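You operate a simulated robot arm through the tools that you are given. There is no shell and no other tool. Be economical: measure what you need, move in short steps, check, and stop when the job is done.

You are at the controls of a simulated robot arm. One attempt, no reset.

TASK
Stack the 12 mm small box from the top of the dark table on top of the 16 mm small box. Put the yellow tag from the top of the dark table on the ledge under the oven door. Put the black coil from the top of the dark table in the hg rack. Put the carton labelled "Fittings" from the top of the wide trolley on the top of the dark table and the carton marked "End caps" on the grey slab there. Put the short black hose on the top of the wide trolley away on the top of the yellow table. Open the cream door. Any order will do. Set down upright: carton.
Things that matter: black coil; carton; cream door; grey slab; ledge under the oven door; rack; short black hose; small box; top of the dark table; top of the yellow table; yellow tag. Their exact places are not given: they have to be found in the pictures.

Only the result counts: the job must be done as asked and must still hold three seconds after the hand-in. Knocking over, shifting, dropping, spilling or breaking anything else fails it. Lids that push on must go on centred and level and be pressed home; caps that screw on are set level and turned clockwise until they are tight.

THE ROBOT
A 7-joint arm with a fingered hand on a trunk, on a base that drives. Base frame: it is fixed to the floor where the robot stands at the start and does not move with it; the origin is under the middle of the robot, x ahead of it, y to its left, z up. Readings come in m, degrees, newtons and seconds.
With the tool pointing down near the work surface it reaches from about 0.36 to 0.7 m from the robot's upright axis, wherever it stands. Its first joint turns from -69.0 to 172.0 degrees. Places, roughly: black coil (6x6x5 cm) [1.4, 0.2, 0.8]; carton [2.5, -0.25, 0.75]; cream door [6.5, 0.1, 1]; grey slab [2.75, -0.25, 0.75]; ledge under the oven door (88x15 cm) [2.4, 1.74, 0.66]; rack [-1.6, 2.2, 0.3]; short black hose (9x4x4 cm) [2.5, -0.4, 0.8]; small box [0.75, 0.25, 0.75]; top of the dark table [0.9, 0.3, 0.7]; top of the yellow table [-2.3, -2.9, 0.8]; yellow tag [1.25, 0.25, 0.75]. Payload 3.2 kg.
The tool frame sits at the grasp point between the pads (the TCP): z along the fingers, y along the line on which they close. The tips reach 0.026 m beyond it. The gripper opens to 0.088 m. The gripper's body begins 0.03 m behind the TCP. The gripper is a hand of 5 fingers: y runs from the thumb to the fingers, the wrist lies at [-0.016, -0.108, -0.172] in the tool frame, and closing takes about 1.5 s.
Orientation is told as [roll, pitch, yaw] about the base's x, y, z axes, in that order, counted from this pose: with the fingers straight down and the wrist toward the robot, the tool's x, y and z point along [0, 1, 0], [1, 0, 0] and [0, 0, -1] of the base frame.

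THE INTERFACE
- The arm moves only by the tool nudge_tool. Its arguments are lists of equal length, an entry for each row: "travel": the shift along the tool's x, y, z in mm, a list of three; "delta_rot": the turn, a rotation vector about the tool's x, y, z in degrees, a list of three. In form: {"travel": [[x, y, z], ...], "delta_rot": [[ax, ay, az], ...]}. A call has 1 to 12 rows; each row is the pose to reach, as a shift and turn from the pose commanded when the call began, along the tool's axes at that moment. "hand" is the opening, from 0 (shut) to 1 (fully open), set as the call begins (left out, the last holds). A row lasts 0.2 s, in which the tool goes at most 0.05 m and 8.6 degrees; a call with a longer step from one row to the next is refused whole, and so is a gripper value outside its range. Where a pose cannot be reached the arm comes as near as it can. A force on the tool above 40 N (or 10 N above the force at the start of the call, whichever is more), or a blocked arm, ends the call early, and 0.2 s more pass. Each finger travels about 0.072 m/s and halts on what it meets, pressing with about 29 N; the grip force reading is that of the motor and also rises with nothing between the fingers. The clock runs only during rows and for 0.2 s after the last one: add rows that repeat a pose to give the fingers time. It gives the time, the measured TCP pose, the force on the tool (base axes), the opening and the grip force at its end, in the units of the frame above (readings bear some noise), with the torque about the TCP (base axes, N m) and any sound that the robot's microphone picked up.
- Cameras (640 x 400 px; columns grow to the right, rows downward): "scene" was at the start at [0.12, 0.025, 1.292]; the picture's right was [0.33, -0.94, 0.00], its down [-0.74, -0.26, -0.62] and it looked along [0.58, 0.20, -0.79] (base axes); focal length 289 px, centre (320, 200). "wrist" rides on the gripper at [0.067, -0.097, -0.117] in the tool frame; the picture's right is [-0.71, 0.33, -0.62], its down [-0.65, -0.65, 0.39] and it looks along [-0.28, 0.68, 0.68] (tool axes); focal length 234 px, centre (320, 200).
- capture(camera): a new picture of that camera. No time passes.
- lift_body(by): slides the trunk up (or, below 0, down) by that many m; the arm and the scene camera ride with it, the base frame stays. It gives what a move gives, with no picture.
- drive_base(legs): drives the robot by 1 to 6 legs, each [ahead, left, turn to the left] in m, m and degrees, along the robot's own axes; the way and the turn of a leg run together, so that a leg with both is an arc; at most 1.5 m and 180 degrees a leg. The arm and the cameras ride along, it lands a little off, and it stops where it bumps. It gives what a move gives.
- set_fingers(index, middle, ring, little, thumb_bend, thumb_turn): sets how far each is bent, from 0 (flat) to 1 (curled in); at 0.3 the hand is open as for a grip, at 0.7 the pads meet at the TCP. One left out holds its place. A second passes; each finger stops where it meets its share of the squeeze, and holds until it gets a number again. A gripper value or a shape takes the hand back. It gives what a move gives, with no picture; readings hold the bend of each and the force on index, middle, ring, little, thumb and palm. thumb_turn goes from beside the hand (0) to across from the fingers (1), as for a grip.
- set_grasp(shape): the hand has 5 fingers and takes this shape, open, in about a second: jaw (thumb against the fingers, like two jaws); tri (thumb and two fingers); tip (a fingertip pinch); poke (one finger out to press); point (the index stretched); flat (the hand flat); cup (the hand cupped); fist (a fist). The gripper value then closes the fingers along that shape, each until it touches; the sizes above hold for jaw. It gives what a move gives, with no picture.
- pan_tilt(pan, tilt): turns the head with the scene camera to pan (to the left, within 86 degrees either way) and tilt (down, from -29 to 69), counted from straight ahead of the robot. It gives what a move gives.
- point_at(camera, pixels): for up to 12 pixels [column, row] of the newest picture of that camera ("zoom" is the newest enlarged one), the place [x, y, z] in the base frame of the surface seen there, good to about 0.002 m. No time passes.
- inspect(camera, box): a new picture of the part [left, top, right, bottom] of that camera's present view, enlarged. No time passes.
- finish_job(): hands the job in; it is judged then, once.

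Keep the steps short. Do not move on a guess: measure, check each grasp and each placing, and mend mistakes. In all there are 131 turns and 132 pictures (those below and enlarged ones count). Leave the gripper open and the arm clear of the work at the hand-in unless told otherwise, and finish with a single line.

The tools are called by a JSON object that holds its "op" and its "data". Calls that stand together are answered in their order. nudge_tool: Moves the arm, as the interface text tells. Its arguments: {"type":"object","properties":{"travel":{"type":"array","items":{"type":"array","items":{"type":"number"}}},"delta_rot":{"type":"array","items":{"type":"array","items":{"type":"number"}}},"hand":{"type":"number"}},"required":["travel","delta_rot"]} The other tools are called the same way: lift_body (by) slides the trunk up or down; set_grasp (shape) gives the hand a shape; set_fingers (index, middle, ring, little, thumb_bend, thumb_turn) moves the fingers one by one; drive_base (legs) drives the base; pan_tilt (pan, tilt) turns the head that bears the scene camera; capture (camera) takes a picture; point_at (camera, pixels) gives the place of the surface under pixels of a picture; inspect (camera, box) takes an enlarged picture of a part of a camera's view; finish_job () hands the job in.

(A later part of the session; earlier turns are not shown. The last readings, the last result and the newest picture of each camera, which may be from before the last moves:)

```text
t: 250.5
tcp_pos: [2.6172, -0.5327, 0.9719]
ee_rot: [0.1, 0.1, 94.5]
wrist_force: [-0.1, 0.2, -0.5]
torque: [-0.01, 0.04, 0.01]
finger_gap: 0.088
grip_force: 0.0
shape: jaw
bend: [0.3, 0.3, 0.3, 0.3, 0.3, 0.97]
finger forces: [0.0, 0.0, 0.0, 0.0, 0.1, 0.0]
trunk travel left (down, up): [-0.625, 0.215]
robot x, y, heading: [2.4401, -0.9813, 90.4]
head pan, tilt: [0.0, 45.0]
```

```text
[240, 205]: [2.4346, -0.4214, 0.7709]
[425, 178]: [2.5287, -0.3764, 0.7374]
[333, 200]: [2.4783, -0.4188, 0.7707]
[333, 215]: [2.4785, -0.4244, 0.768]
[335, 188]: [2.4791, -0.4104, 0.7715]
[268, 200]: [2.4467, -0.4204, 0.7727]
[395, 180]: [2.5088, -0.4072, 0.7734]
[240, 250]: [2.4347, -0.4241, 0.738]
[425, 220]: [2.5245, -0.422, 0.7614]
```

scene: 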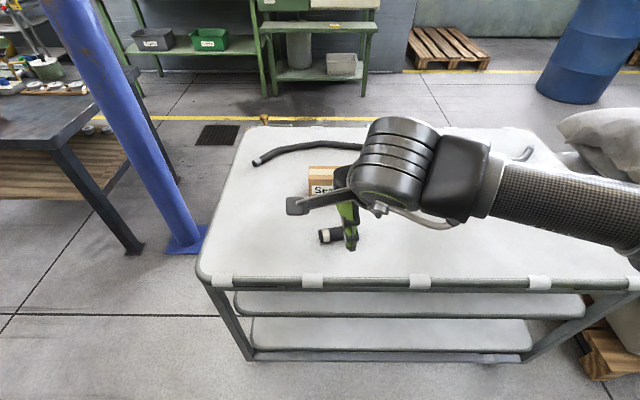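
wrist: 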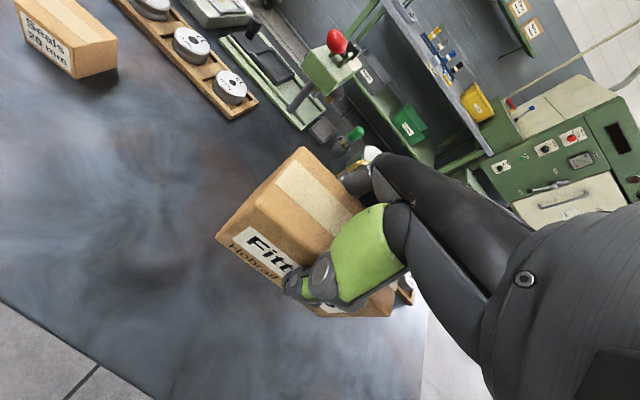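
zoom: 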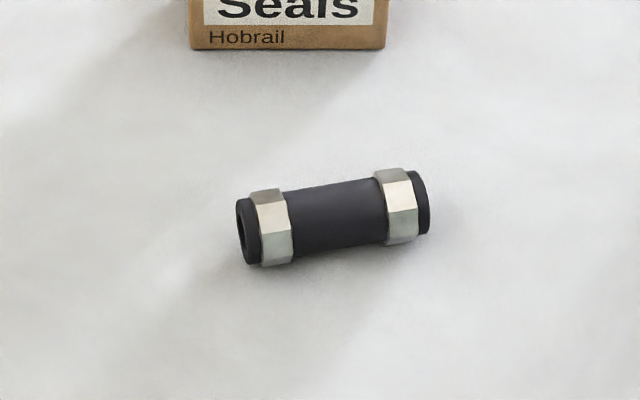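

The hose is centred at (2.479, −0.413), its axis is turned 12°, and its top is at 0.772. I'll go above it with yaw 102°.

{"op": "nudge_tool", "data": {"travel": [[32, 32, 0], [64, 65, 0], [96, 98, 0], [128, 130, 0], [128, 130, 45], [128, 130, 90], [128, 130, 120]], "delta_rot": [[0, 0, -4], [0, 0, -7.5], [0, 0, -7.5], [0, 0, -7.5], [0, 0, -7.5], [0, 0, -7.5], [0, 0, -7.5]]}}

{"op": "capture", "data": {"camera": "wrist"}}

```text
t: 252.1
tcp_pos: [2.4756, -0.4113, 0.8507]
ee_rot: [0.1, 0.0, 102.1]
wrist_force: [0.0, 0.5, -0.3]
torque: [0.0, 0.0, 0.0]
finger_gap: 0.088
grip_force: 0.0
shape: jaw
bend: [0.3, 0.3, 0.3, 0.3, 0.3, 0.97]
finger forces: [0.0, 0.0, 0.1, 0.0, 0.0, 0.0]
trunk travel left (down, up): [-0.625, 0.215]
robot x, y, heading: [2.4426, -0.9812, 90.5]
head pan, tilt: [0.0, 45.0]
```

```text
41 pictures are left
```

wrist: 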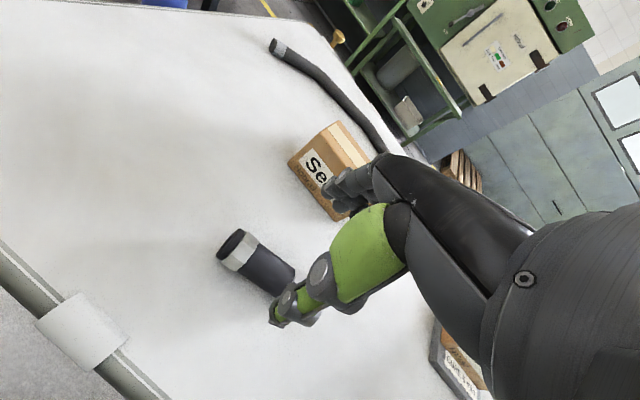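

{"op": "nudge_tool", "data": {"travel": [[-3, -1, 40], [-3, -1, 75], [-3, -1, 84], [-3, -1, 84]], "delta_rot": [[0, 0, 0], [0, 0, 0], [0, 0, 0], [0, 0, 0]]}}

{"op": "nudge_tool", "data": {"travel": [[0, 0, 0], [0, 0, 0], [0, 0, 0], [0, 0, 0], [0, 0, 0], [0, 0, 0], [0, 0, 0], [0, 0, 0]], "delta_rot": [[0, 0, 0], [0, 0, 0], [0, 0, 0], [0, 0, 0], [0, 0, 0], [0, 0, 0], [0, 0, 0], [0, 0, 0]], "hand": 0}}

{"op": "nudge_tool", "data": {"travel": [[0, 0, -40], [0, 0, -85], [0, 0, -130], [0, 0, -170], [0, -40, -200]], "delta_rot": [[0, 0, 0], [0, 0, 0], [0, 0, 0], [0, 0, 0], [0, 0, 0]]}}

{"op": "capture", "data": {"camera": "wrist"}}

```text
t: 253.1
tcp_pos: [2.4814, -0.4121, 0.7689]
ee_rot: [0.1, 0.1, 102.1]
wrist_force: [0.7, 0.1, 0.0]
torque: [0.01, 0.01, 0.02]
finger_gap: 0.0881
grip_force: 0.0
shape: jaw
bend: [0.3, 0.3, 0.3, 0.3, 0.3, 0.97]
finger forces: [0.1, 0.0, 0.1, 0.0, 0.1, 0.0]
trunk travel left (down, up): [-0.625, 0.215]
robot x, y, heading: [2.4404, -0.9768, 90.4]
head pan, tilt: [0.0, 45.0]
```

```text
t: 254.9
tcp_pos: [2.4814, -0.4111, 0.7695]
ee_rot: [0.0, 0.1, 102.1]
wrist_force: [0.7, 0.3, -0.1]
torque: [0.01, -0.01, 0.0]
finger_gap: 0.0296
grip_force: 29.0
shape: jaw
bend: [0.56, 0.51, 0.73, 0.6, 0.41, 1.0]
finger forces: [14.9, 6.9, 3.1, 1.8, 26.7, 0.0]
trunk travel left (down, up): [-0.625, 0.215]
robot x, y, heading: [2.4449, -0.9775, 90.5]
head pan, tilt: [0.0, 45.0]
```

```text
t: 256.1
tcp_pos: [2.4923, -0.4542, 0.9691]
ee_rot: [0.0, -0.2, 102.0]
wrist_force: [-0.6, -0.3, -0.5]
torque: [-0.02, 0.0, 0.0]
finger_gap: 0.0295
grip_force: 28.4
shape: jaw
bend: [0.56, 0.51, 0.73, 0.61, 0.41, 0.99]
finger forces: [15.0, 6.8, 3.3, 1.7, 26.9, 0.0]
trunk travel left (down, up): [-0.625, 0.215]
robot x, y, heading: [2.4413, -0.9794, 90.5]
head pan, tilt: [0.0, 45.0]
```

```text
40 pictures are left
```

wrist: 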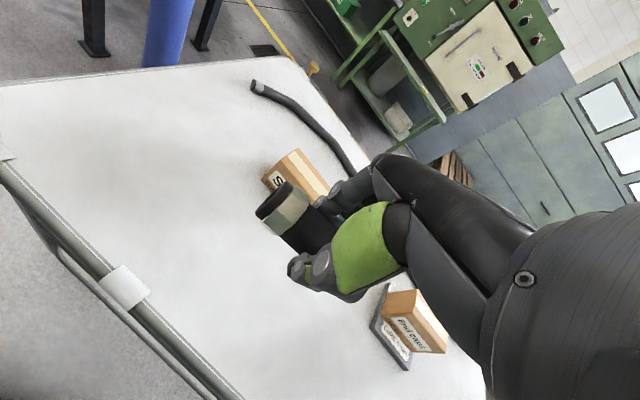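

The hose is held. I'll turn west, drive along the aisle and look for the yellow table.

{"op": "drive_base", "data": {"legs": [[0, 0, 89.5], [1.5, 0.05, 0], [1.0, 0, 0]]}}

{"op": "pan_tilt", "data": {"pan": 35, "tilt": 22}}

{"op": "capture", "data": {"camera": "scene"}}

```text
refused: leg 2 is longer than a leg can be; nothing moved
```

```text
t: 257.1
tcp_pos: [2.4921, -0.4526, 0.9666]
ee_rot: [-0.1, 0.0, 102.1]
wrist_force: [-0.3, -0.8, -0.3]
torque: [0.0, -0.01, -0.02]
finger_gap: 0.0295
grip_force: 29.2
shape: jaw
bend: [0.56, 0.51, 0.73, 0.61, 0.41, 0.99]
finger forces: [15.0, 6.9, 3.4, 1.7, 26.9, 0.0]
trunk travel left (down, up): [-0.625, 0.215]
robot x, y, heading: [2.4444, -0.9795, 90.4]
head pan, tilt: [35.0, 22.0]
```

```text
39 pictures are left
```

scene: 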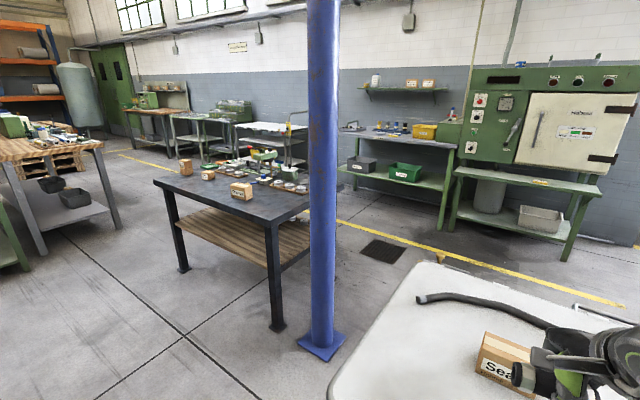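

{"op": "drive_base", "data": {"legs": [[0, 0, 89.5], [1.45, 0, 0], [0.9, 0, 0]]}}

{"op": "capture", "data": {"camera": "scene"}}

```text
t: 272.5
tcp_pos: [-0.4256, -1.0546, 0.9671]
ee_rot: [0.0, -0.1, -165.2]
wrist_force: [0.8, 1.7, 0.1]
torque: [-0.01, -0.02, 0.01]
finger_gap: 0.0296
grip_force: 28.5
shape: jaw
bend: [0.56, 0.51, 0.73, 0.61, 0.42, 0.99]
finger forces: [14.8, 6.7, 3.2, 1.7, 26.5, 0.0]
trunk travel left (down, up): [-0.625, 0.215]
robot x, y, heading: [0.1035, -1.0775, -176.6]
head pan, tilt: [35.0, 22.0]
```

```text
38 pictures are left
```

scene: 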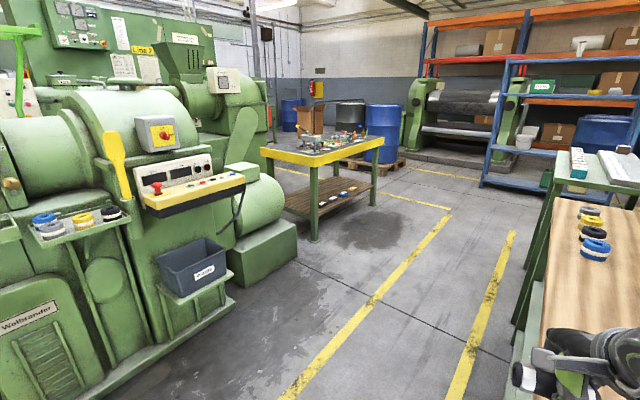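

The yellow table is in view at (320, 155). I'll measure it and the obstacles.

{"op": "point_at", "data": {"camera": "scene", "pixels": [[265, 155], [320, 168], [383, 140], [315, 240], [375, 206], [233, 300], [295, 255], [540, 330], [580, 205], [445, 225], [510, 245], [530, 215]]}}

{"op": "inspect", "data": {"camera": "scene", "box": [240, 90, 420, 250]}}

```text
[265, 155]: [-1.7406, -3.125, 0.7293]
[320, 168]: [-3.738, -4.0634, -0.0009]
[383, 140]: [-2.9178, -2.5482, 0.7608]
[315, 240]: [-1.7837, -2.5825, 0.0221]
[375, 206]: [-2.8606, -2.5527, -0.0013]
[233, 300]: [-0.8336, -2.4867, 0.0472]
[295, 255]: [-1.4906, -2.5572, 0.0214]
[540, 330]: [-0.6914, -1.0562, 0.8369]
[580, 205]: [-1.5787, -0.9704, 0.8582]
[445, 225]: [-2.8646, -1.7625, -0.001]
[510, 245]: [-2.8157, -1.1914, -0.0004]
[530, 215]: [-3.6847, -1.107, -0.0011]
```

```text
2.50 times, centred on (330, 170) of scene
```

zoom: 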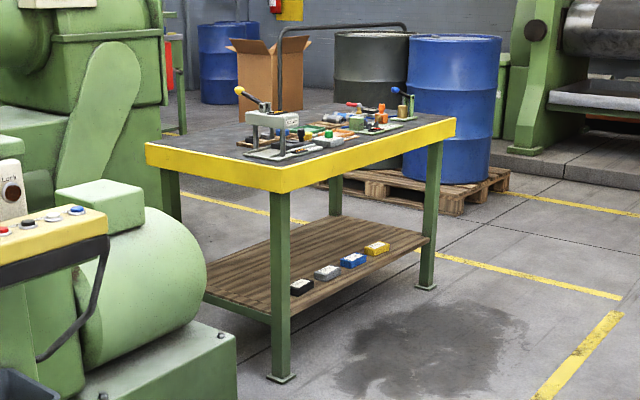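

The yellow table spans about x −2.95 to −1.72, with its north edge at y −2.53. I'll drive along the aisle at y −1.75 and turn to face it.

{"op": "drive_base", "data": {"legs": [[0, 0.67, -3.4], [1.45, 0, 0], [1.0, 0, 0], [0, 0, 90]]}}

{"op": "pan_tilt", "data": {"pan": 0, "tilt": 38}}

{"op": "capture", "data": {"camera": "scene"}}

```text
t: 291.7
tcp_pos: [-2.3894, -2.2753, 0.9684]
ee_rot: [0.0, 0.0, -76.8]
wrist_force: [-0.2, 0.1, -0.1]
torque: [-0.02, 0.0, -0.02]
finger_gap: 0.0293
grip_force: 28.8
shape: jaw
bend: [0.56, 0.51, 0.73, 0.61, 0.42, 0.99]
finger forces: [14.7, 6.6, 3.1, 1.4, 26.1, 0.1]
trunk travel left (down, up): [-0.625, 0.215]
robot x, y, heading: [-2.3509, -1.747, -88.2]
head pan, tilt: [35.0, 22.0]
```

```text
t: 292.7
tcp_pos: [-2.3898, -2.2745, 0.9682]
ee_rot: [-0.1, -0.1, -76.8]
wrist_force: [-1.1, -0.3, -0.5]
torque: [0.0, -0.02, 0.02]
finger_gap: 0.0292
grip_force: 28.9
shape: jaw
bend: [0.56, 0.51, 0.73, 0.61, 0.42, 0.99]
finger forces: [14.7, 6.6, 3.1, 1.6, 26.0, 0.0]
trunk travel left (down, up): [-0.625, 0.215]
robot x, y, heading: [-2.3515, -1.7469, -88.2]
head pan, tilt: [0.0, 38.0]
```

```text
36 pictures are left
```

scene: 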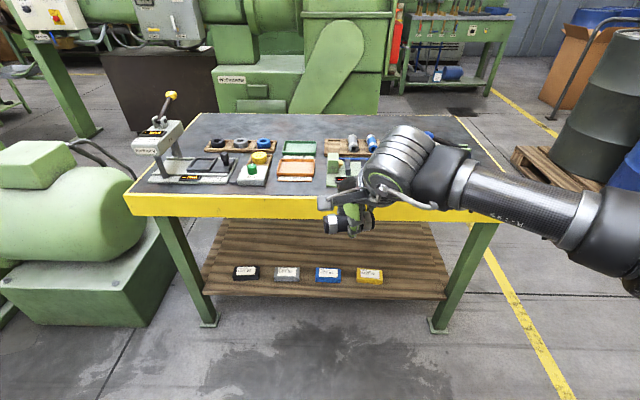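

{"op": "inspect", "data": {"camera": "scene", "box": [120, 90, 500, 240]}}

{"op": "point_at", "data": {"camera": "zoom", "pixels": [[40, 170], [300, 175], [250, 160], [330, 100], [470, 45], [150, 60], [560, 50], [300, 155], [470, 160], [300, 190], [230, 190], [395, 175]]}}

```text
1.68 times, centred on (310, 165) of scene
```

zoom: 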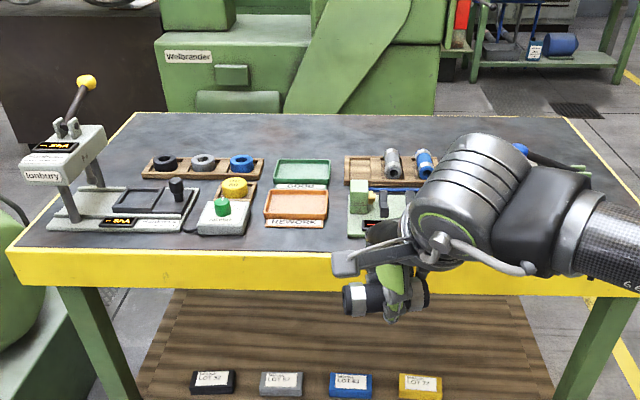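

```text
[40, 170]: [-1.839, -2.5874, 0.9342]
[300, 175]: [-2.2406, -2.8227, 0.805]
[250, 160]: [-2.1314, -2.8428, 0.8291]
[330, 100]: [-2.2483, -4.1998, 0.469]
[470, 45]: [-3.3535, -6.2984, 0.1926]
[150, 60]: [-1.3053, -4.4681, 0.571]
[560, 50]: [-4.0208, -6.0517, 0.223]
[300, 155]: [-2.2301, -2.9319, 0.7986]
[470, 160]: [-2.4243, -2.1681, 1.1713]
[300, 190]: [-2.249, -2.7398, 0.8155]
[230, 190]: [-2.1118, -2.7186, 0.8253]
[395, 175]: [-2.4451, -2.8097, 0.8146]
```

{"op": "nudge_tool", "data": {"travel": [[45, 0, 0], [90, 0, 0], [135, 0, 0], [180, 0, 0], [225, 0, 0], [270, 0, 0]], "delta_rot": [[0, 0, 0], [0, 0, 0], [0, 0, 0], [0, 0, 0], [0, 0, 0], [0, 0, 0]]}}

{"op": "inspect", "data": {"camera": "scene", "box": [120, 90, 540, 250]}}

```text
t: 294.1
tcp_pos: [-2.1251, -2.2123, 0.9667]
ee_rot: [0.0, 0.1, -76.8]
wrist_force: [0.3, 0.2, -0.4]
torque: [-0.02, -0.01, -0.03]
finger_gap: 0.029
grip_force: 28.9
shape: jaw
bend: [0.56, 0.51, 0.73, 0.61, 0.42, 0.99]
finger forces: [14.7, 6.6, 3.2, 1.5, 26.0, 0.0]
trunk travel left (down, up): [-0.625, 0.215]
robot x, y, heading: [-2.3508, -1.7481, -88.3]
head pan, tilt: [0.0, 38.0]
```

```text
1.52 times, centred on (330, 170) of scene
```

zoom: 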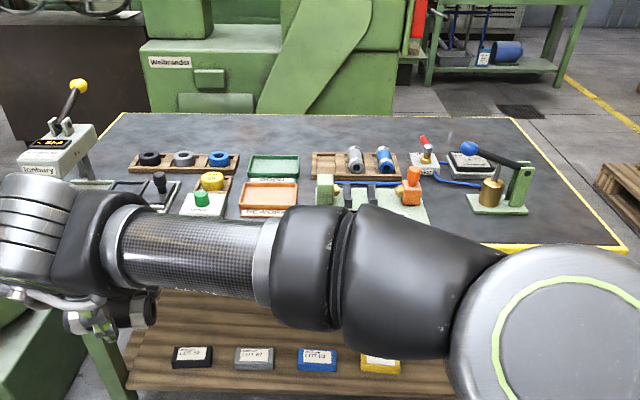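

{"op": "point_at", "data": {"camera": "zoom", "pixels": [[575, 215], [615, 246], [540, 242], [528, 208], [475, 212], [470, 240], [550, 190], [570, 235], [430, 222], [270, 216], [500, 225], [520, 170]]}}

```text
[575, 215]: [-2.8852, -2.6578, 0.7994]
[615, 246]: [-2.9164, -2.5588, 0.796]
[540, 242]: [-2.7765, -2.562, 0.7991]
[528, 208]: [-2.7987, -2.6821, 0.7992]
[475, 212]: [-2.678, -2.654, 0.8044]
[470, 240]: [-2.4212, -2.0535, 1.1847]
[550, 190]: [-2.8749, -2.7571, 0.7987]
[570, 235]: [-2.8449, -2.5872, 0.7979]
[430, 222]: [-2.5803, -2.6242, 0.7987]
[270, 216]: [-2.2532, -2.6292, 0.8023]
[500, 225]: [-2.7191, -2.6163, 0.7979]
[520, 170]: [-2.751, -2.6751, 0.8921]
```

The tabletop is at z 0.798, and there is free space near the front right corner at about (−2.855, −2.625). I'll move the base over there.

{"op": "drive_base", "data": {"legs": [[0, -0.45, -1.7], [0.26, 0, 0]]}}

{"op": "nudge_tool", "data": {"travel": [[-45, 0, 0], [-90, 0, 0], [-135, 0, 0], [-180, 0, 0], [-225, 0, 0], [-260, 0, 0]], "delta_rot": [[0, 0, 4], [0, 0, 8], [0, 0, 12], [0, 0, 12], [0, 0, 12], [0, 0, 12]]}}

{"op": "capture", "data": {"camera": "scene"}}

{"op": "capture", "data": {"camera": "wrist"}}

```text
t: 298.2
tcp_pos: [-2.5821, -2.4868, 0.9656]
ee_rot: [0.0, 0.1, -78.2]
wrist_force: [-0.2, 0.4, -0.5]
torque: [-0.01, -0.02, 0.02]
finger_gap: 0.0291
grip_force: 29.0
shape: jaw
bend: [0.56, 0.51, 0.73, 0.61, 0.42, 0.99]
finger forces: [14.7, 6.6, 3.2, 1.5, 26.1, 0.0]
trunk travel left (down, up): [-0.625, 0.215]
robot x, y, heading: [-2.7931, -2.0158, -89.9]
head pan, tilt: [0.0, 38.0]
```

```text
t: 299.6
tcp_pos: [-2.8388, -2.5409, 0.9667]
ee_rot: [-0.1, 0.0, -90.2]
wrist_force: [-0.5, 0.5, -0.5]
torque: [0.0, 0.03, 0.02]
finger_gap: 0.0292
grip_force: 29.1
shape: jaw
bend: [0.56, 0.51, 0.73, 0.61, 0.42, 0.99]
finger forces: [14.7, 6.6, 3.2, 1.3, 25.9, 0.0]
trunk travel left (down, up): [-0.625, 0.215]
robot x, y, heading: [-2.7958, -2.0131, -89.9]
head pan, tilt: [0.0, 38.0]
```

```text
33 pictures are left
```

scene: 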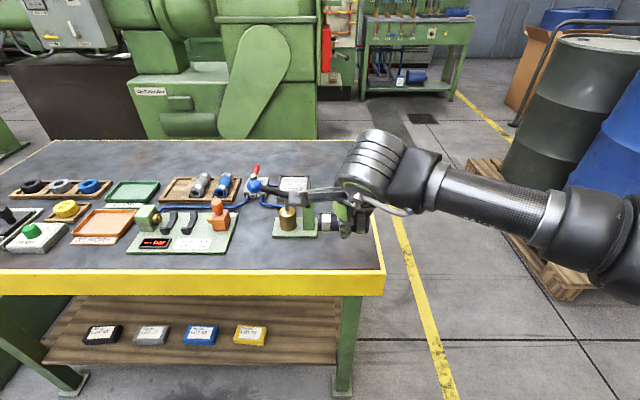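

```text
32 pictures are left
```

wrist: 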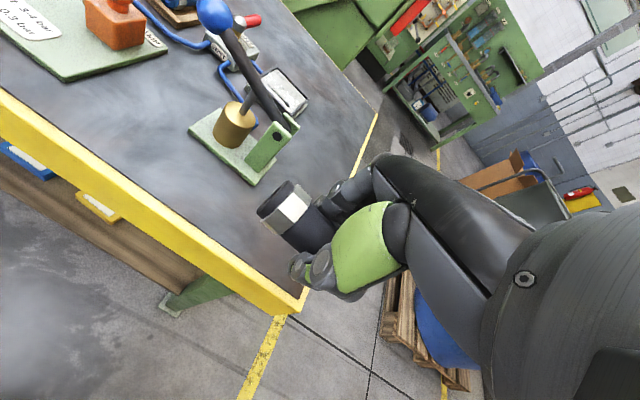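

{"op": "point_at", "data": {"camera": "wrist", "pixels": [[195, 130], [252, 184], [275, 150], [298, 285], [230, 225], [240, 205], [355, 165], [150, 180], [200, 195], [262, 215], [60, 90], [110, 110]]}}

```text
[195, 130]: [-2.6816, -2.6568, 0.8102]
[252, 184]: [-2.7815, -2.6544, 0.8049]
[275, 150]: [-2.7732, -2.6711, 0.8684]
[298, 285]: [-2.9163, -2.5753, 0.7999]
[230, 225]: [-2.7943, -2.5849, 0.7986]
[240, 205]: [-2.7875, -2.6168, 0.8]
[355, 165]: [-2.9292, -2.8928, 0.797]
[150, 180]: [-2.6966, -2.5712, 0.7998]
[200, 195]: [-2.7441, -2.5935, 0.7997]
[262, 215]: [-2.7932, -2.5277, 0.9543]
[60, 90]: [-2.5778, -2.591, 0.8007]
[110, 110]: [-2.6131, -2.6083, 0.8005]
```

The target is (−2.853, −2.612), clear of the lever base (right edge x −2.783) and of the table edge (x −2.92). I'll move and lower.

{"op": "nudge_tool", "data": {"travel": [[-7, 36, 0], [-14, 71, 0], [-14, 71, 45], [-14, 71, 90], [-14, 71, 120], [-14, 71, 129]], "delta_rot": [[0, 0, 0], [0, 0, 0], [0, 0, 0], [0, 0, 0], [0, 0, 0], [0, 0, 0]]}}

{"op": "inspect", "data": {"camera": "scene", "box": [230, 140, 450, 290]}}

{"op": "nudge_tool", "data": {"travel": [[0, 0, 2], [0, 0, 4], [0, 0, 6], [0, 0, 7]], "delta_rot": [[0, 0, 0], [0, 0, 0], [0, 0, 0], [0, 0, 0]]}}

```text
t: 301.1
tcp_pos: [-2.85, -2.6111, 0.8382]
ee_rot: [0.0, 0.0, -90.2]
wrist_force: [0.1, -0.2, -0.4]
torque: [0.0, 0.02, 0.01]
finger_gap: 0.029
grip_force: 29.2
shape: jaw
bend: [0.56, 0.51, 0.73, 0.61, 0.42, 0.99]
finger forces: [14.7, 6.6, 3.3, 1.3, 25.9, 0.0]
trunk travel left (down, up): [-0.625, 0.215]
robot x, y, heading: [-2.7942, -2.0123, -89.9]
head pan, tilt: [0.0, 38.0]
```

```text
2.67 times, centred on (340, 215) of scene
```

zoom: 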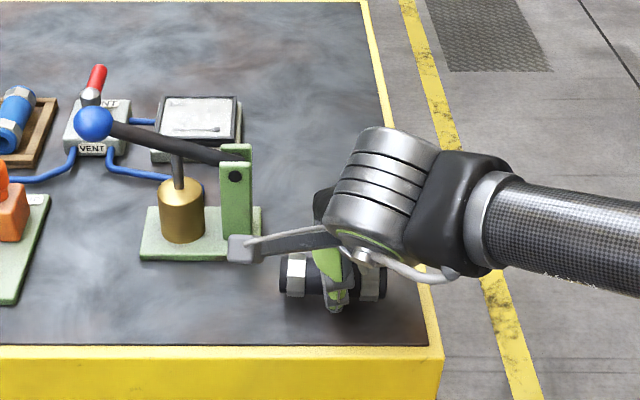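

```text
t: 302.1
tcp_pos: [-2.8509, -2.6104, 0.8304]
ee_rot: [0.0, 0.0, -90.3]
wrist_force: [0.3, 1.3, 0.3]
torque: [-0.04, 0.03, 0.02]
finger_gap: 0.0292
grip_force: 29.3
shape: jaw
bend: [0.56, 0.51, 0.73, 0.61, 0.42, 0.99]
finger forces: [14.8, 6.6, 3.1, 1.4, 25.8, 0.1]
trunk travel left (down, up): [-0.625, 0.215]
robot x, y, heading: [-2.7956, -2.0177, -89.7]
head pan, tilt: [0.0, 38.0]
```

{"op": "nudge_tool", "data": {"travel": [[0, 0, 1], [0, 0, 2]], "delta_rot": [[0, 0, 0], [0, 0, 0]]}}

{"op": "nudge_tool", "data": {"travel": [[0, 0, 0], [0, 0, 0], [0, 0, 0], [0, 0, 0], [0, 0, 0], [0, 0, -30], [0, 0, -70], [0, 0, -110], [0, -40, -130], [0, -80, -140]], "delta_rot": [[0, 0, 0], [0, 0, 0], [0, 0, 0], [0, 0, 0], [0, 0, 0], [0, 0, 0], [0, 0, 0], [0, 0, 0], [0, 0, 0], [0, 0, 0]], "hand": 0.7}}

{"op": "capture", "data": {"camera": "scene"}}

```text
t: 302.6
tcp_pos: [-2.8497, -2.6112, 0.8297]
ee_rot: [0.0, 0.0, -90.3]
wrist_force: [-0.8, 0.6, 1.4]
torque: [0.0, 0.03, 0.05]
finger_gap: 0.0291
grip_force: 29.1
shape: jaw
bend: [0.56, 0.51, 0.73, 0.61, 0.42, 0.99]
finger forces: [14.8, 6.8, 3.3, 1.5, 26.3, 0.0]
trunk travel left (down, up): [-0.625, 0.215]
robot x, y, heading: [-2.7947, -2.0184, -89.9]
head pan, tilt: [0.0, 38.0]
```

```text
t: 304.9
tcp_pos: [-2.8485, -2.5289, 0.9708]
ee_rot: [0.0, 0.0, -90.2]
wrist_force: [-0.1, 0.2, 0.6]
torque: [0.01, 0.0, 0.0]
finger_gap: 0.0613
grip_force: 0.0
shape: jaw
bend: [0.42, 0.35, 0.71, 0.4, 0.07, 0.99]
finger forces: [0.0, 0.0, 0.1, 0.0, 0.0, 0.0]
trunk travel left (down, up): [-0.625, 0.215]
robot x, y, heading: [-2.7931, -2.0142, -89.6]
head pan, tilt: [0.0, 38.0]
```

```text
30 pictures are left
```

scene: 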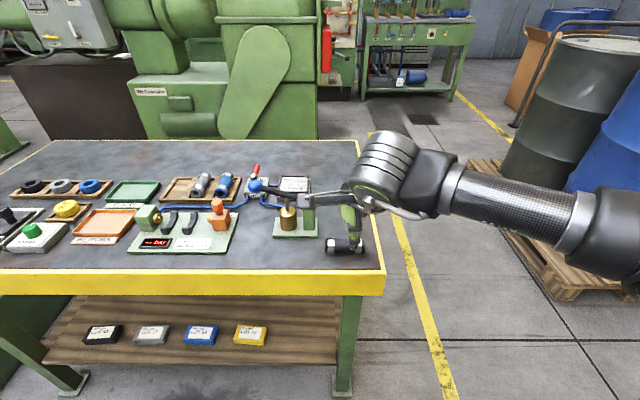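

The hose rests on the yellow table. Finally the cream door: I'll drive back east.

{"op": "drive_base", "data": {"legs": [[-0.27, 0, 0], [0, 0, 89.8], [1.5, 0, 0], [1.45, 0, 0], [0, 0.7, 0], [1.5, 0, 0]]}}

{"op": "drive_base", "data": {"legs": [[1.4, 0, 0], [0.6, 0, 0]]}}

{"op": "pan_tilt", "data": {"pan": 15, "tilt": 12}}

{"op": "capture", "data": {"camera": "scene"}}

```text
t: 334.9
tcp_pos: [2.1954, -1.1859, 0.9703]
ee_rot: [0.0, 0.1, -1.8]
wrist_force: [-0.2, -0.7, 0.8]
torque: [0.02, 0.02, 0.01]
finger_gap: 0.0617
grip_force: 0.1
shape: jaw
bend: [0.42, 0.35, 0.71, 0.4, 0.07, 0.99]
finger forces: [0.0, 0.0, 0.0, 0.1, 0.0, 0.0]
trunk travel left (down, up): [-0.625, 0.215]
robot x, y, heading: [1.6818, -1.1167, -1.1]
head pan, tilt: [0.0, 38.0]
```

```text
t: 344.9
tcp_pos: [4.1916, -1.2176, 0.9694]
ee_rot: [0.0, 0.0, -1.3]
wrist_force: [0.1, 0.7, 0.3]
torque: [0.01, 0.01, 0.04]
finger_gap: 0.061
grip_force: 0.2
shape: jaw
bend: [0.42, 0.35, 0.71, 0.4, 0.07, 0.99]
finger forces: [0.0, 0.1, 0.0, 0.0, 0.0, 0.1]
trunk travel left (down, up): [-0.625, 0.215]
robot x, y, heading: [3.6786, -1.152, -0.6]
head pan, tilt: [0.0, 38.0]
```

```text
t: 345.8
tcp_pos: [4.1924, -1.2194, 0.9715]
ee_rot: [0.0, 0.0, -1.3]
wrist_force: [0.2, 0.3, -0.3]
torque: [0.03, -0.01, -0.01]
finger_gap: 0.0612
grip_force: 0.0
shape: jaw
bend: [0.42, 0.35, 0.71, 0.4, 0.07, 0.99]
finger forces: [0.0, 0.0, 0.0, 0.0, 0.0, 0.0]
trunk travel left (down, up): [-0.625, 0.215]
robot x, y, heading: [3.6775, -1.1559, -0.7]
head pan, tilt: [15.0, 12.0]
```

```text
29 pictures are left
```

scene: 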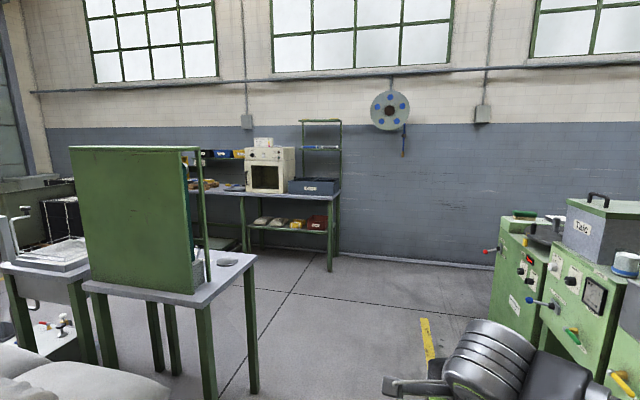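

The cream cabinet (small oven) with a door is at (265, 170). I'll enlarge and measure.

{"op": "inspect", "data": {"camera": "scene", "box": [190, 110, 350, 270]}}

{"op": "point_at", "data": {"camera": "scene", "pixels": [[265, 178], [247, 155], [292, 190], [330, 268], [247, 270], [260, 198], [205, 310], [240, 270], [495, 240], [340, 190], [280, 193], [250, 385]]}}

```text
2.50 times, centred on (270, 190) of scene
```

zoom: 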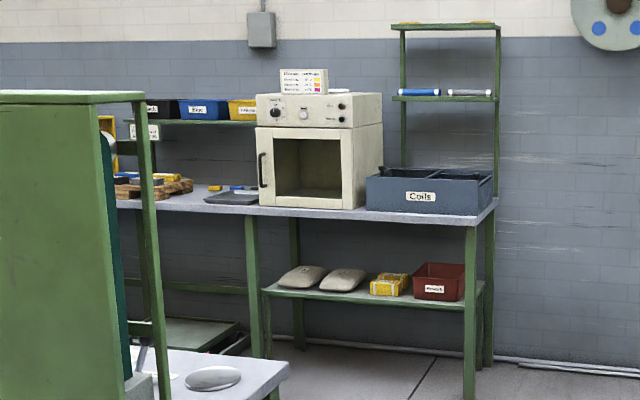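

```text
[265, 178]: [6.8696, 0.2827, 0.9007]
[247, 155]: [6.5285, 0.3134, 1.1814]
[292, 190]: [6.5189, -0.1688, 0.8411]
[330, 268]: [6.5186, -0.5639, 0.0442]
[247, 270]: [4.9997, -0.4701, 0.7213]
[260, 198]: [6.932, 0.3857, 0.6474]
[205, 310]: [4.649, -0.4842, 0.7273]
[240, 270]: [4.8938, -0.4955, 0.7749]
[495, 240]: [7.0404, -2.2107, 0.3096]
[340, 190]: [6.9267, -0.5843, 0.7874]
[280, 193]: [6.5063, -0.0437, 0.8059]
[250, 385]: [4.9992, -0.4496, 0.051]
```

It is a small oven on a bench, with its front at x about 6.52, the handle on the left (y about +0.26) and the hinge on the right. I'll drive in front of it.

{"op": "drive_base", "data": {"legs": [[1.45, 0.1, 0.3], [0.58, 0, 0.4], [0, 1.15, 0]]}}

{"op": "pan_tilt", "data": {"pan": 10, "tilt": 28}}

{"op": "capture", "data": {"camera": "scene"}}

```text
t: 361.3
tcp_pos: [6.2188, 0.0237, 0.9701]
ee_rot: [0.0, 0.0, 0.2]
wrist_force: [-0.4, 0.2, 0.5]
torque: [0.02, 0.01, -0.01]
finger_gap: 0.0613
grip_force: 0.0
shape: jaw
bend: [0.42, 0.35, 0.71, 0.4, 0.07, 0.99]
finger forces: [0.0, 0.0, 0.0, 0.0, 0.0, 0.1]
trunk travel left (down, up): [-0.625, 0.215]
robot x, y, heading: [5.7015, 0.0709, 0.6]
head pan, tilt: [15.0, 12.0]
```

```text
t: 362.1
tcp_pos: [6.219, 0.0228, 0.9702]
ee_rot: [0.0, 0.0, 0.2]
wrist_force: [-0.2, -0.3, 0.3]
torque: [0.02, 0.02, 0.0]
finger_gap: 0.0615
grip_force: 0.1
shape: jaw
bend: [0.42, 0.35, 0.71, 0.4, 0.07, 0.99]
finger forces: [0.0, 0.0, 0.0, 0.1, 0.0, 0.0]
trunk travel left (down, up): [-0.625, 0.215]
robot x, y, heading: [5.7049, 0.0758, 0.9]
head pan, tilt: [10.0, 28.0]
```

```text
27 pictures are left
```

scene: 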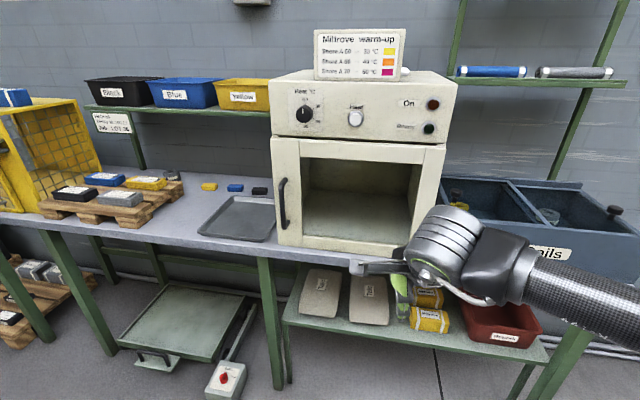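

{"op": "inspect", "data": {"camera": "scene", "box": [250, 120, 460, 260]}}

{"op": "point_at", "data": {"camera": "zoom", "pixels": [[92, 185], [105, 320], [93, 230], [100, 280], [80, 200], [75, 60], [585, 80], [550, 200], [130, 250], [93, 362], [150, 130], [50, 380]]}}

```text
2.86 times, centred on (355, 190) of scene
```

zoom: 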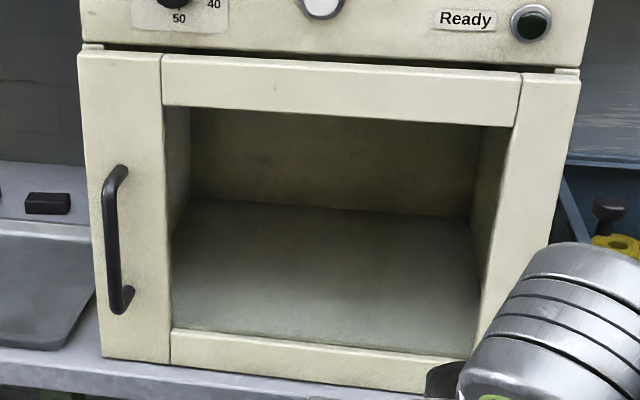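

```text
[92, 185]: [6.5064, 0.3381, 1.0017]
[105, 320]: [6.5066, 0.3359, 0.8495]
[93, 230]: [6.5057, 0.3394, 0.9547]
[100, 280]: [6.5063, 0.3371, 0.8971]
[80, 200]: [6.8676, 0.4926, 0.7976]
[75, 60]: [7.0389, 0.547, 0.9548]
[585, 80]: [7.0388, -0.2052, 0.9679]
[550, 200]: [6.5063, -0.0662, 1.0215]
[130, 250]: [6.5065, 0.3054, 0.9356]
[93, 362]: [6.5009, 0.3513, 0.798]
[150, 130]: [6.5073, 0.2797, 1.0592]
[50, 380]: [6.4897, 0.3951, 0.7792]
```

{"op": "point_at", "data": {"camera": "zoom", "pixels": [[111, 240], [108, 210], [113, 275], [120, 172], [122, 305], [117, 240], [107, 240], [577, 90], [300, 250], [300, 160], [250, 340], [520, 90]]}}

```text
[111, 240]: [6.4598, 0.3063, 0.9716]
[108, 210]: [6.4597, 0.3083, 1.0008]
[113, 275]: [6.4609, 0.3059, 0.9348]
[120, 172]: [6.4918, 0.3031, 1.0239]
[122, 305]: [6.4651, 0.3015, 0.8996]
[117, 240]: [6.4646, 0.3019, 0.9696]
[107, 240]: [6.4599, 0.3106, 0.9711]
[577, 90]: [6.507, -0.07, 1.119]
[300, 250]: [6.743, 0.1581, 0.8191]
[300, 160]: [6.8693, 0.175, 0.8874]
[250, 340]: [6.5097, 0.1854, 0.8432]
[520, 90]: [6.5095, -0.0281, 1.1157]
```

The handle is a vertical bar at (6.465, 0.306), z 0.895–1.03, standing 4 cm off the door; the hinge is on the right at y about −0.08. I'll approach from the left with the hand rolled about 60°, so the fingers pass behind the bar. First I adjust the base and roll the hand.

{"op": "drive_base", "data": {"legs": [[0.085, 0.13, -0.9]]}}

{"op": "nudge_tool", "data": {"travel": [[25, 0, 0], [50, 0, 0], [75, 0, 0], [100, 0, 0], [125, 0, 0], [150, 0, 0], [175, 0, 0], [200, 0, 0], [220, 0, 0]], "delta_rot": [[0, -8, 0], [0, -16, 0], [0, -24, 0], [0, -32, 0], [0, -40, 0], [0, -48, 0], [0, -56, 0], [0, -60, 0], [0, -60, 0]], "hand": 0.5}}

{"op": "capture", "data": {"camera": "scene"}}

```text
t: 363.5
tcp_pos: [6.2992, 0.146, 0.971]
ee_rot: [-0.1, 0.1, -0.5]
wrist_force: [-0.5, -0.3, 0.1]
torque: [0.03, 0.0, -0.02]
finger_gap: 0.0613
grip_force: 0.1
shape: jaw
bend: [0.42, 0.35, 0.71, 0.4, 0.07, 0.99]
finger forces: [0.1, 0.0, 0.1, 0.1, 0.0, 0.0]
trunk travel left (down, up): [-0.625, 0.215]
robot x, y, heading: [5.7877, 0.2026, 0.1]
head pan, tilt: [10.0, 28.0]
```

```text
t: 365.5
tcp_pos: [6.3174, 0.2949, 0.9521]
ee_rot: [-60.1, 0.0, -0.5]
wrist_force: [0.5, -0.4, -0.4]
torque: [0.03, 0.01, 0.02]
finger_gap: 0.0441
grip_force: 0.0
shape: jaw
bend: [0.5, 0.42, 0.73, 0.48, 0.34, 1.0]
finger forces: [0.1, 0.1, 0.0, 0.1, 0.1, 0.0]
out of reach, approached as far as the arm can: row 7, 8, 9
trunk travel left (down, up): [-0.625, 0.215]
robot x, y, heading: [5.7832, 0.1993, -0.2]
head pan, tilt: [10.0, 28.0]
```

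```text
25 pictures are left
```

scene: 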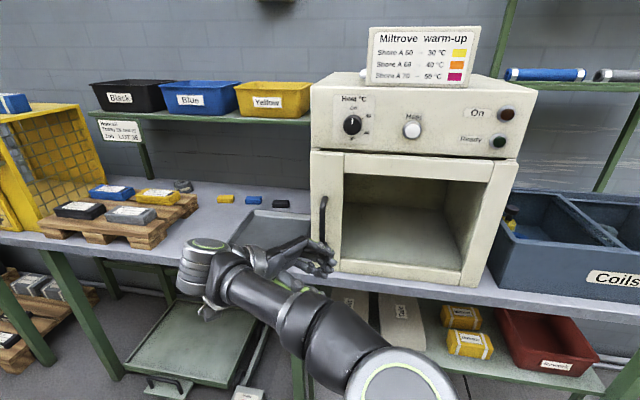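

The hand reached the roll but ran short of reach to the left. I'll shift the base left 0.2 m and slightly ahead.

{"op": "drive_base", "data": {"legs": [[0.06, 0.2, 0]]}}

{"op": "nudge_tool", "data": {"travel": [[0, 0, 0], [0, 0, 0]], "delta_rot": [[0, 0, 0], [0, 0, 0]]}}

{"op": "capture", "data": {"camera": "wrist"}}

```text
t: 367.1
tcp_pos: [6.3792, 0.4962, 0.9522]
ee_rot: [-60.1, -0.1, -0.4]
wrist_force: [0.2, 0.7, -0.4]
torque: [-0.03, 0.02, -0.04]
finger_gap: 0.0442
grip_force: 0.0
shape: jaw
bend: [0.5, 0.42, 0.73, 0.48, 0.34, 1.0]
finger forces: [0.0, 0.1, 0.0, 0.1, 0.1, 0.0]
trunk travel left (down, up): [-0.625, 0.215]
robot x, y, heading: [5.8467, 0.4022, 0.3]
head pan, tilt: [10.0, 28.0]
```

```text
t: 367.7
tcp_pos: [6.379, 0.4957, 0.9521]
ee_rot: [-60.1, 0.0, -0.3]
wrist_force: [-0.5, -0.1, -0.9]
torque: [0.01, 0.0, 0.0]
finger_gap: 0.0442
grip_force: 0.0
shape: jaw
bend: [0.5, 0.42, 0.73, 0.48, 0.34, 1.0]
finger forces: [0.0, 0.0, 0.0, 0.1, 0.0, 0.0]
trunk travel left (down, up): [-0.625, 0.215]
robot x, y, heading: [5.8413, 0.4019, 0.0]
head pan, tilt: [10.0, 28.0]
```

```text
24 pictures are left
```

wrist: 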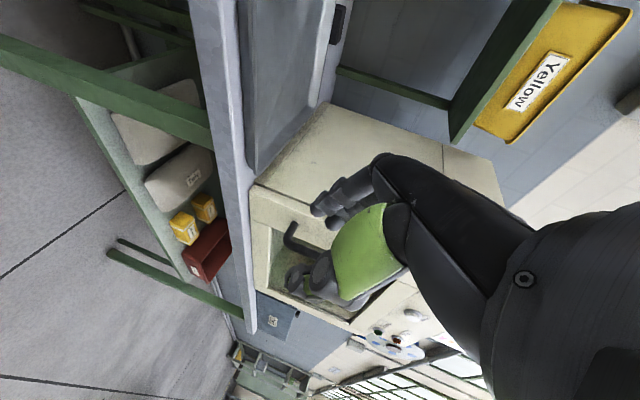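

I'll move forward in x to 6.458 and partway toward the handle, then check the pose.

{"op": "nudge_tool", "data": {"travel": [[-10, 40, 0], [-20, 79, 0], [-40, 79, 30]], "delta_rot": [[0, 0, 0], [0, 0, 0], [0, 0, 0]]}}

{"op": "inspect", "data": {"camera": "scene", "box": [200, 120, 420, 280]}}

```text
t: 368.5
tcp_pos: [6.4446, 0.4485, 0.9669]
ee_rot: [-60.1, -0.1, -0.3]
wrist_force: [0.4, 0.5, -0.1]
torque: [0.04, 0.0, 0.02]
finger_gap: 0.0443
grip_force: 0.1
shape: jaw
bend: [0.5, 0.42, 0.73, 0.48, 0.34, 1.0]
finger forces: [0.0, 0.1, 0.1, 0.0, 0.0, 0.0]
out of reach, approached as far as the arm can: row 1, 2, 3
trunk travel left (down, up): [-0.625, 0.215]
robot x, y, heading: [5.8449, 0.403, 0.1]
head pan, tilt: [10.0, 28.0]
```

```text
2.50 times, centred on (310, 200) of scene
```

zoom: 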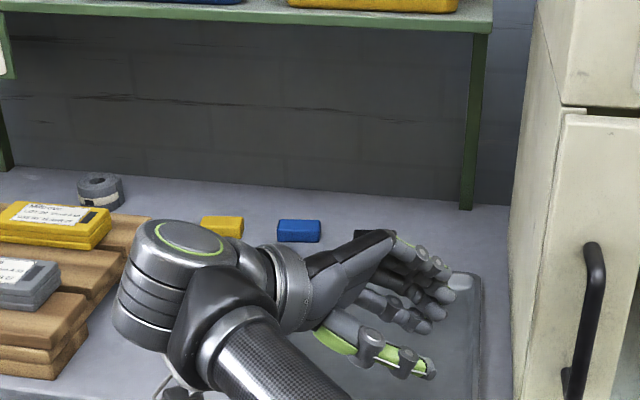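

{"op": "nudge_tool", "data": {"travel": [[0, -40, 0], [0, -75, 0]], "delta_rot": [[0, 0, 0], [0, 0, 0]]}}

{"op": "drive_base", "data": {"legs": [[0.08, 0, 0]]}}

```text
t: 369.1
tcp_pos: [6.3661, 0.449, 0.9697]
ee_rot: [-59.9, -0.1, -0.5]
wrist_force: [-1.4, 0.4, 0.6]
torque: [0.0, -0.01, 0.0]
finger_gap: 0.0439
grip_force: 0.1
shape: jaw
bend: [0.5, 0.42, 0.73, 0.48, 0.34, 1.0]
finger forces: [0.0, 0.1, 0.0, 0.1, 0.1, 0.0]
trunk travel left (down, up): [-0.625, 0.215]
robot x, y, heading: [5.8461, 0.4003, 0.1]
head pan, tilt: [10.0, 28.0]
```

```text
t: 370.2
tcp_pos: [6.4491, 0.4484, 0.9692]
ee_rot: [-60.1, 0.1, -0.4]
wrist_force: [0.7, 0.1, 0.3]
torque: [-0.01, 0.05, 0.0]
finger_gap: 0.0442
grip_force: 0.0
shape: jaw
bend: [0.5, 0.42, 0.73, 0.48, 0.34, 1.0]
finger forces: [0.0, 0.0, 0.0, 0.0, 0.0, 0.0]
trunk travel left (down, up): [-0.625, 0.215]
robot x, y, heading: [5.9256, 0.4041, -0.0]
head pan, tilt: [10.0, 28.0]
```

{"op": "nudge_tool", "data": {"travel": [[-22, 3, 18], [-44, 6, 36], [-65, 9, 54], [-65, 9, 54]], "delta_rot": [[0, 0, 0], [0, 0, 0], [0, 0, 0], [0, 0, 0]]}}

{"op": "inspect", "data": {"camera": "scene", "box": [230, 100, 430, 260]}}

{"op": "capture", "data": {"camera": "wrist"}}

```text
t: 371.2
tcp_pos: [6.4557, 0.369, 0.9968]
ee_rot: [-60.0, 0.0, -0.5]
wrist_force: [-0.1, 0.1, -0.5]
torque: [0.01, 0.01, -0.03]
finger_gap: 0.0444
grip_force: 0.1
shape: jaw
bend: [0.5, 0.42, 0.73, 0.48, 0.34, 1.0]
finger forces: [0.1, 0.0, 0.0, 0.0, 0.1, 0.0]
trunk travel left (down, up): [-0.625, 0.215]
robot x, y, heading: [5.9233, 0.4014, -0.1]
head pan, tilt: [10.0, 28.0]
```

```text
2.50 times, centred on (330, 180) of scene
```

zoom: 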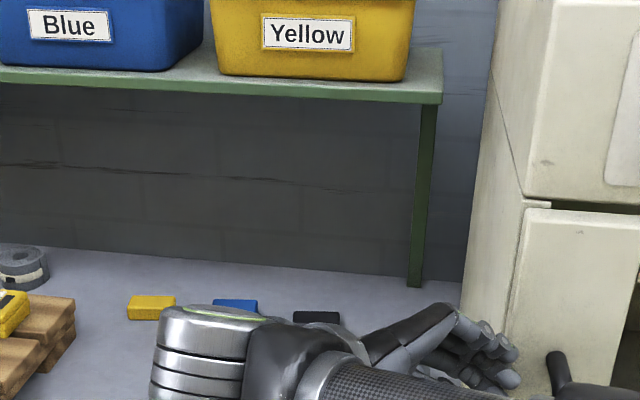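

```text
21 pictures are left
```

wrist: 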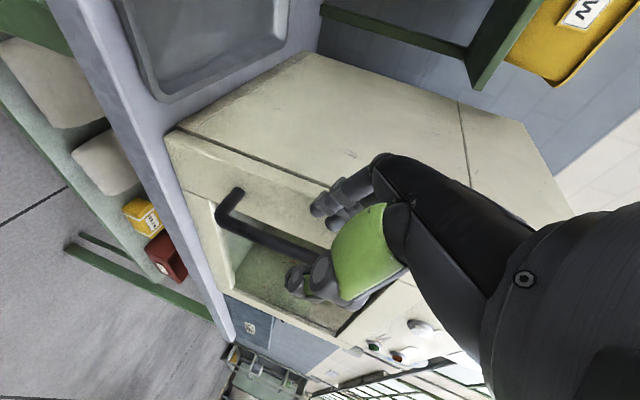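

The bar lies between the fingers (door side) and thumb (near side). I'll slide along the finger direction.

{"op": "nudge_tool", "data": {"travel": [[0, 2, 20], [0, 2, 40], [0, 2, 55], [0, 2, 66]], "delta_rot": [[0, 0, 0], [0, 0, 0], [0, 0, 0], [0, 0, 0]]}}

{"op": "inspect", "data": {"camera": "wrist", "box": [160, 130, 420, 330]}}

```text
t: 372.0
tcp_pos: [6.458, 0.3367, 0.9749]
ee_rot: [-59.9, -0.2, 1.0]
wrist_force: [-11.6, 10.7, -2.4]
torque: [-0.24, -0.18, 0.53]
finger_gap: 0.042
grip_force: 0.1
shape: jaw
bend: [0.5, 0.47, 0.73, 0.48, 0.34, 1.0]
finger forces: [0.0, 11.8, 0.0, 7.5, 0.0, 0.0]
trunk travel left (down, up): [-0.625, 0.215]
robot x, y, heading: [5.9262, 0.4053, 0.4]
head pan, tilt: [10.0, 28.0]
stopped in row 3: the force on the tool passed its limit at 45 N (the readings are from after the stop); the commanded pose is now the measured one
```

```text
2.00 times, centred on (290, 230) of wrist
```

zoom: 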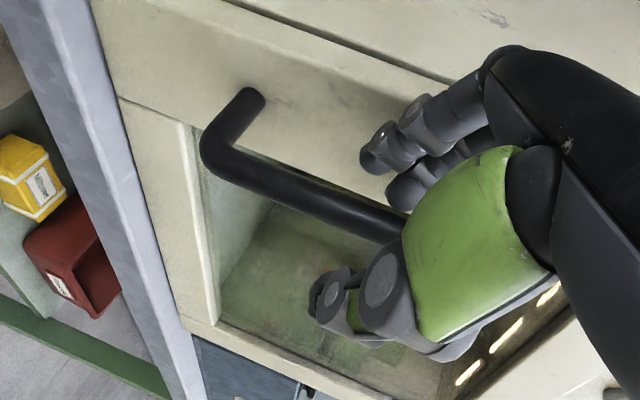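

The middle and little fingers touched the door. I'll back off 8 mm in x and continue the slide.

{"op": "nudge_tool", "data": {"travel": [[0, -5, -4], [0, -9, -2], [0, -9, 8], [0, -9, 18], [0, -9, 28], [0, -9, 34]], "delta_rot": [[0, 0, 0], [0, 0, 0], [0, 0, 0], [0, 0, 0], [0, 0, 0], [0, 0, 0]]}}

{"op": "inspect", "data": {"camera": "wrist", "box": [160, 130, 420, 330]}}

```text
t: 373.4
tcp_pos: [6.4501, 0.3171, 0.9612]
ee_rot: [-60.2, -0.6, 1.5]
wrist_force: [-1.9, 39.3, -0.7]
torque: [-2.04, -0.04, 0.96]
finger_gap: 0.0438
grip_force: 0.0
shape: jaw
bend: [0.5, 0.43, 0.73, 0.47, 0.34, 1.0]
finger forces: [0.1, 1.6, 0.0, 33.3, 0.0, 0.0]
trunk travel left (down, up): [-0.625, 0.215]
robot x, y, heading: [5.9243, 0.4036, 0.0]
head pan, tilt: [10.0, 28.0]
```

```text
2.00 times, centred on (290, 230) of wrist
```

zoom: 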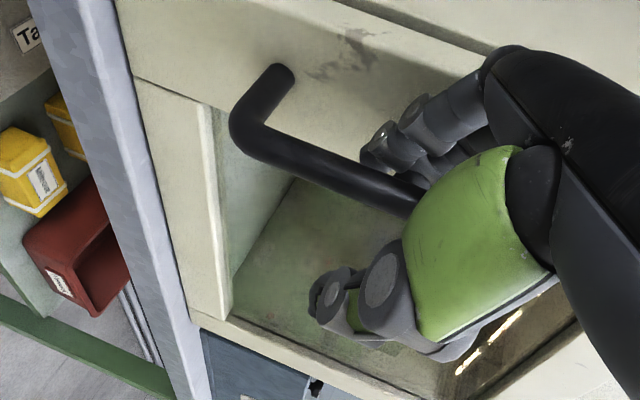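

The fingertips are now behind the bar and the little finger rests on the upper post. I'll ease off 4 mm and close.

{"op": "nudge_tool", "data": {"travel": [[0, 0, -4], [0, 0, -4], [0, 0, -4], [0, 0, -4], [0, 0, -4], [0, 0, -4], [0, 0, -4]], "delta_rot": [[0, 0, 0], [0, 0, 0], [0, 0, 0], [0, 0, 0], [0, 0, 0], [0, 0, 0], [0, 0, 0]], "hand": 0}}

{"op": "inspect", "data": {"camera": "wrist", "box": [160, 130, 420, 330]}}

```text
t: 375.0
tcp_pos: [6.4524, 0.3138, 0.9609]
ee_rot: [-60.2, -0.4, 1.2]
wrist_force: [-1.9, 28.0, -19.1]
torque: [-1.9, 0.47, 0.77]
finger_gap: 0.0075
grip_force: 28.8
shape: jaw
bend: [0.54, 0.75, 0.73, 0.47, 0.85, 1.0]
finger forces: [15.7, 2.1, 0.0, 40.1, 23.1, 0.0]
trunk travel left (down, up): [-0.625, 0.215]
robot x, y, heading: [5.9232, 0.4074, 0.0]
head pan, tilt: [10.0, 28.0]
```

```text
2.00 times, centred on (290, 230) of wrist
```

zoom: 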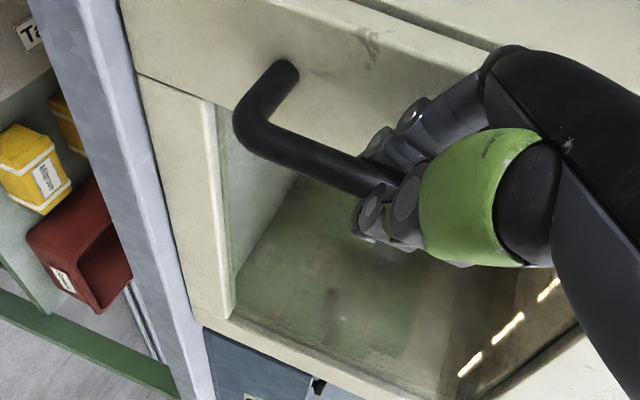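

The thumb and index pinch the bar. I'll pull along the door's arc to 15°, turning the hand with it.

{"op": "nudge_tool", "data": {"travel": [[-1, -20, 2], [-3, -40, 6], [-6, -64, 11], [-8, -80, 15], [-12, -98, 21]], "delta_rot": [[-2.6, 0, -1.5], [-5.2, 0, -3], [-8.2, 0, -4.8], [-10.4, 0, -6], [-13, 0, -7.5]]}}

{"op": "capture", "data": {"camera": "scene"}}

```text
t: 376.2
tcp_pos: [6.3511, 0.2858, 0.9599]
ee_rot: [-60.3, -0.4, 15.8]
wrist_force: [-7.2, 20.4, -16.0]
torque: [-1.77, -0.05, 0.65]
finger_gap: 0.0074
grip_force: 28.9
shape: jaw
bend: [0.54, 0.75, 0.73, 0.47, 0.85, 1.0]
finger forces: [15.6, 2.3, 0.1, 36.8, 23.9, 0.0]
trunk travel left (down, up): [-0.625, 0.215]
robot x, y, heading: [5.925, 0.4029, 0.2]
head pan, tilt: [10.0, 28.0]
```

```text
17 pictures are left
```

scene: 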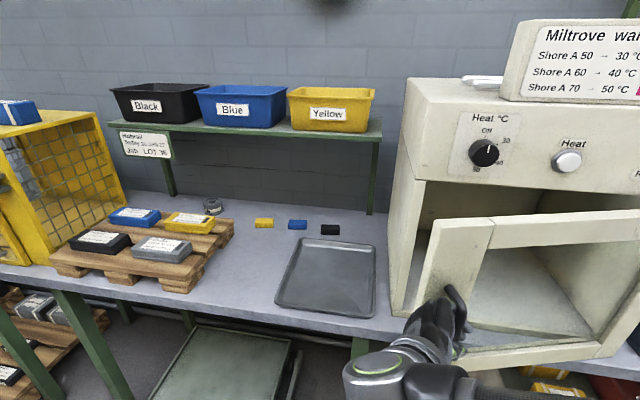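

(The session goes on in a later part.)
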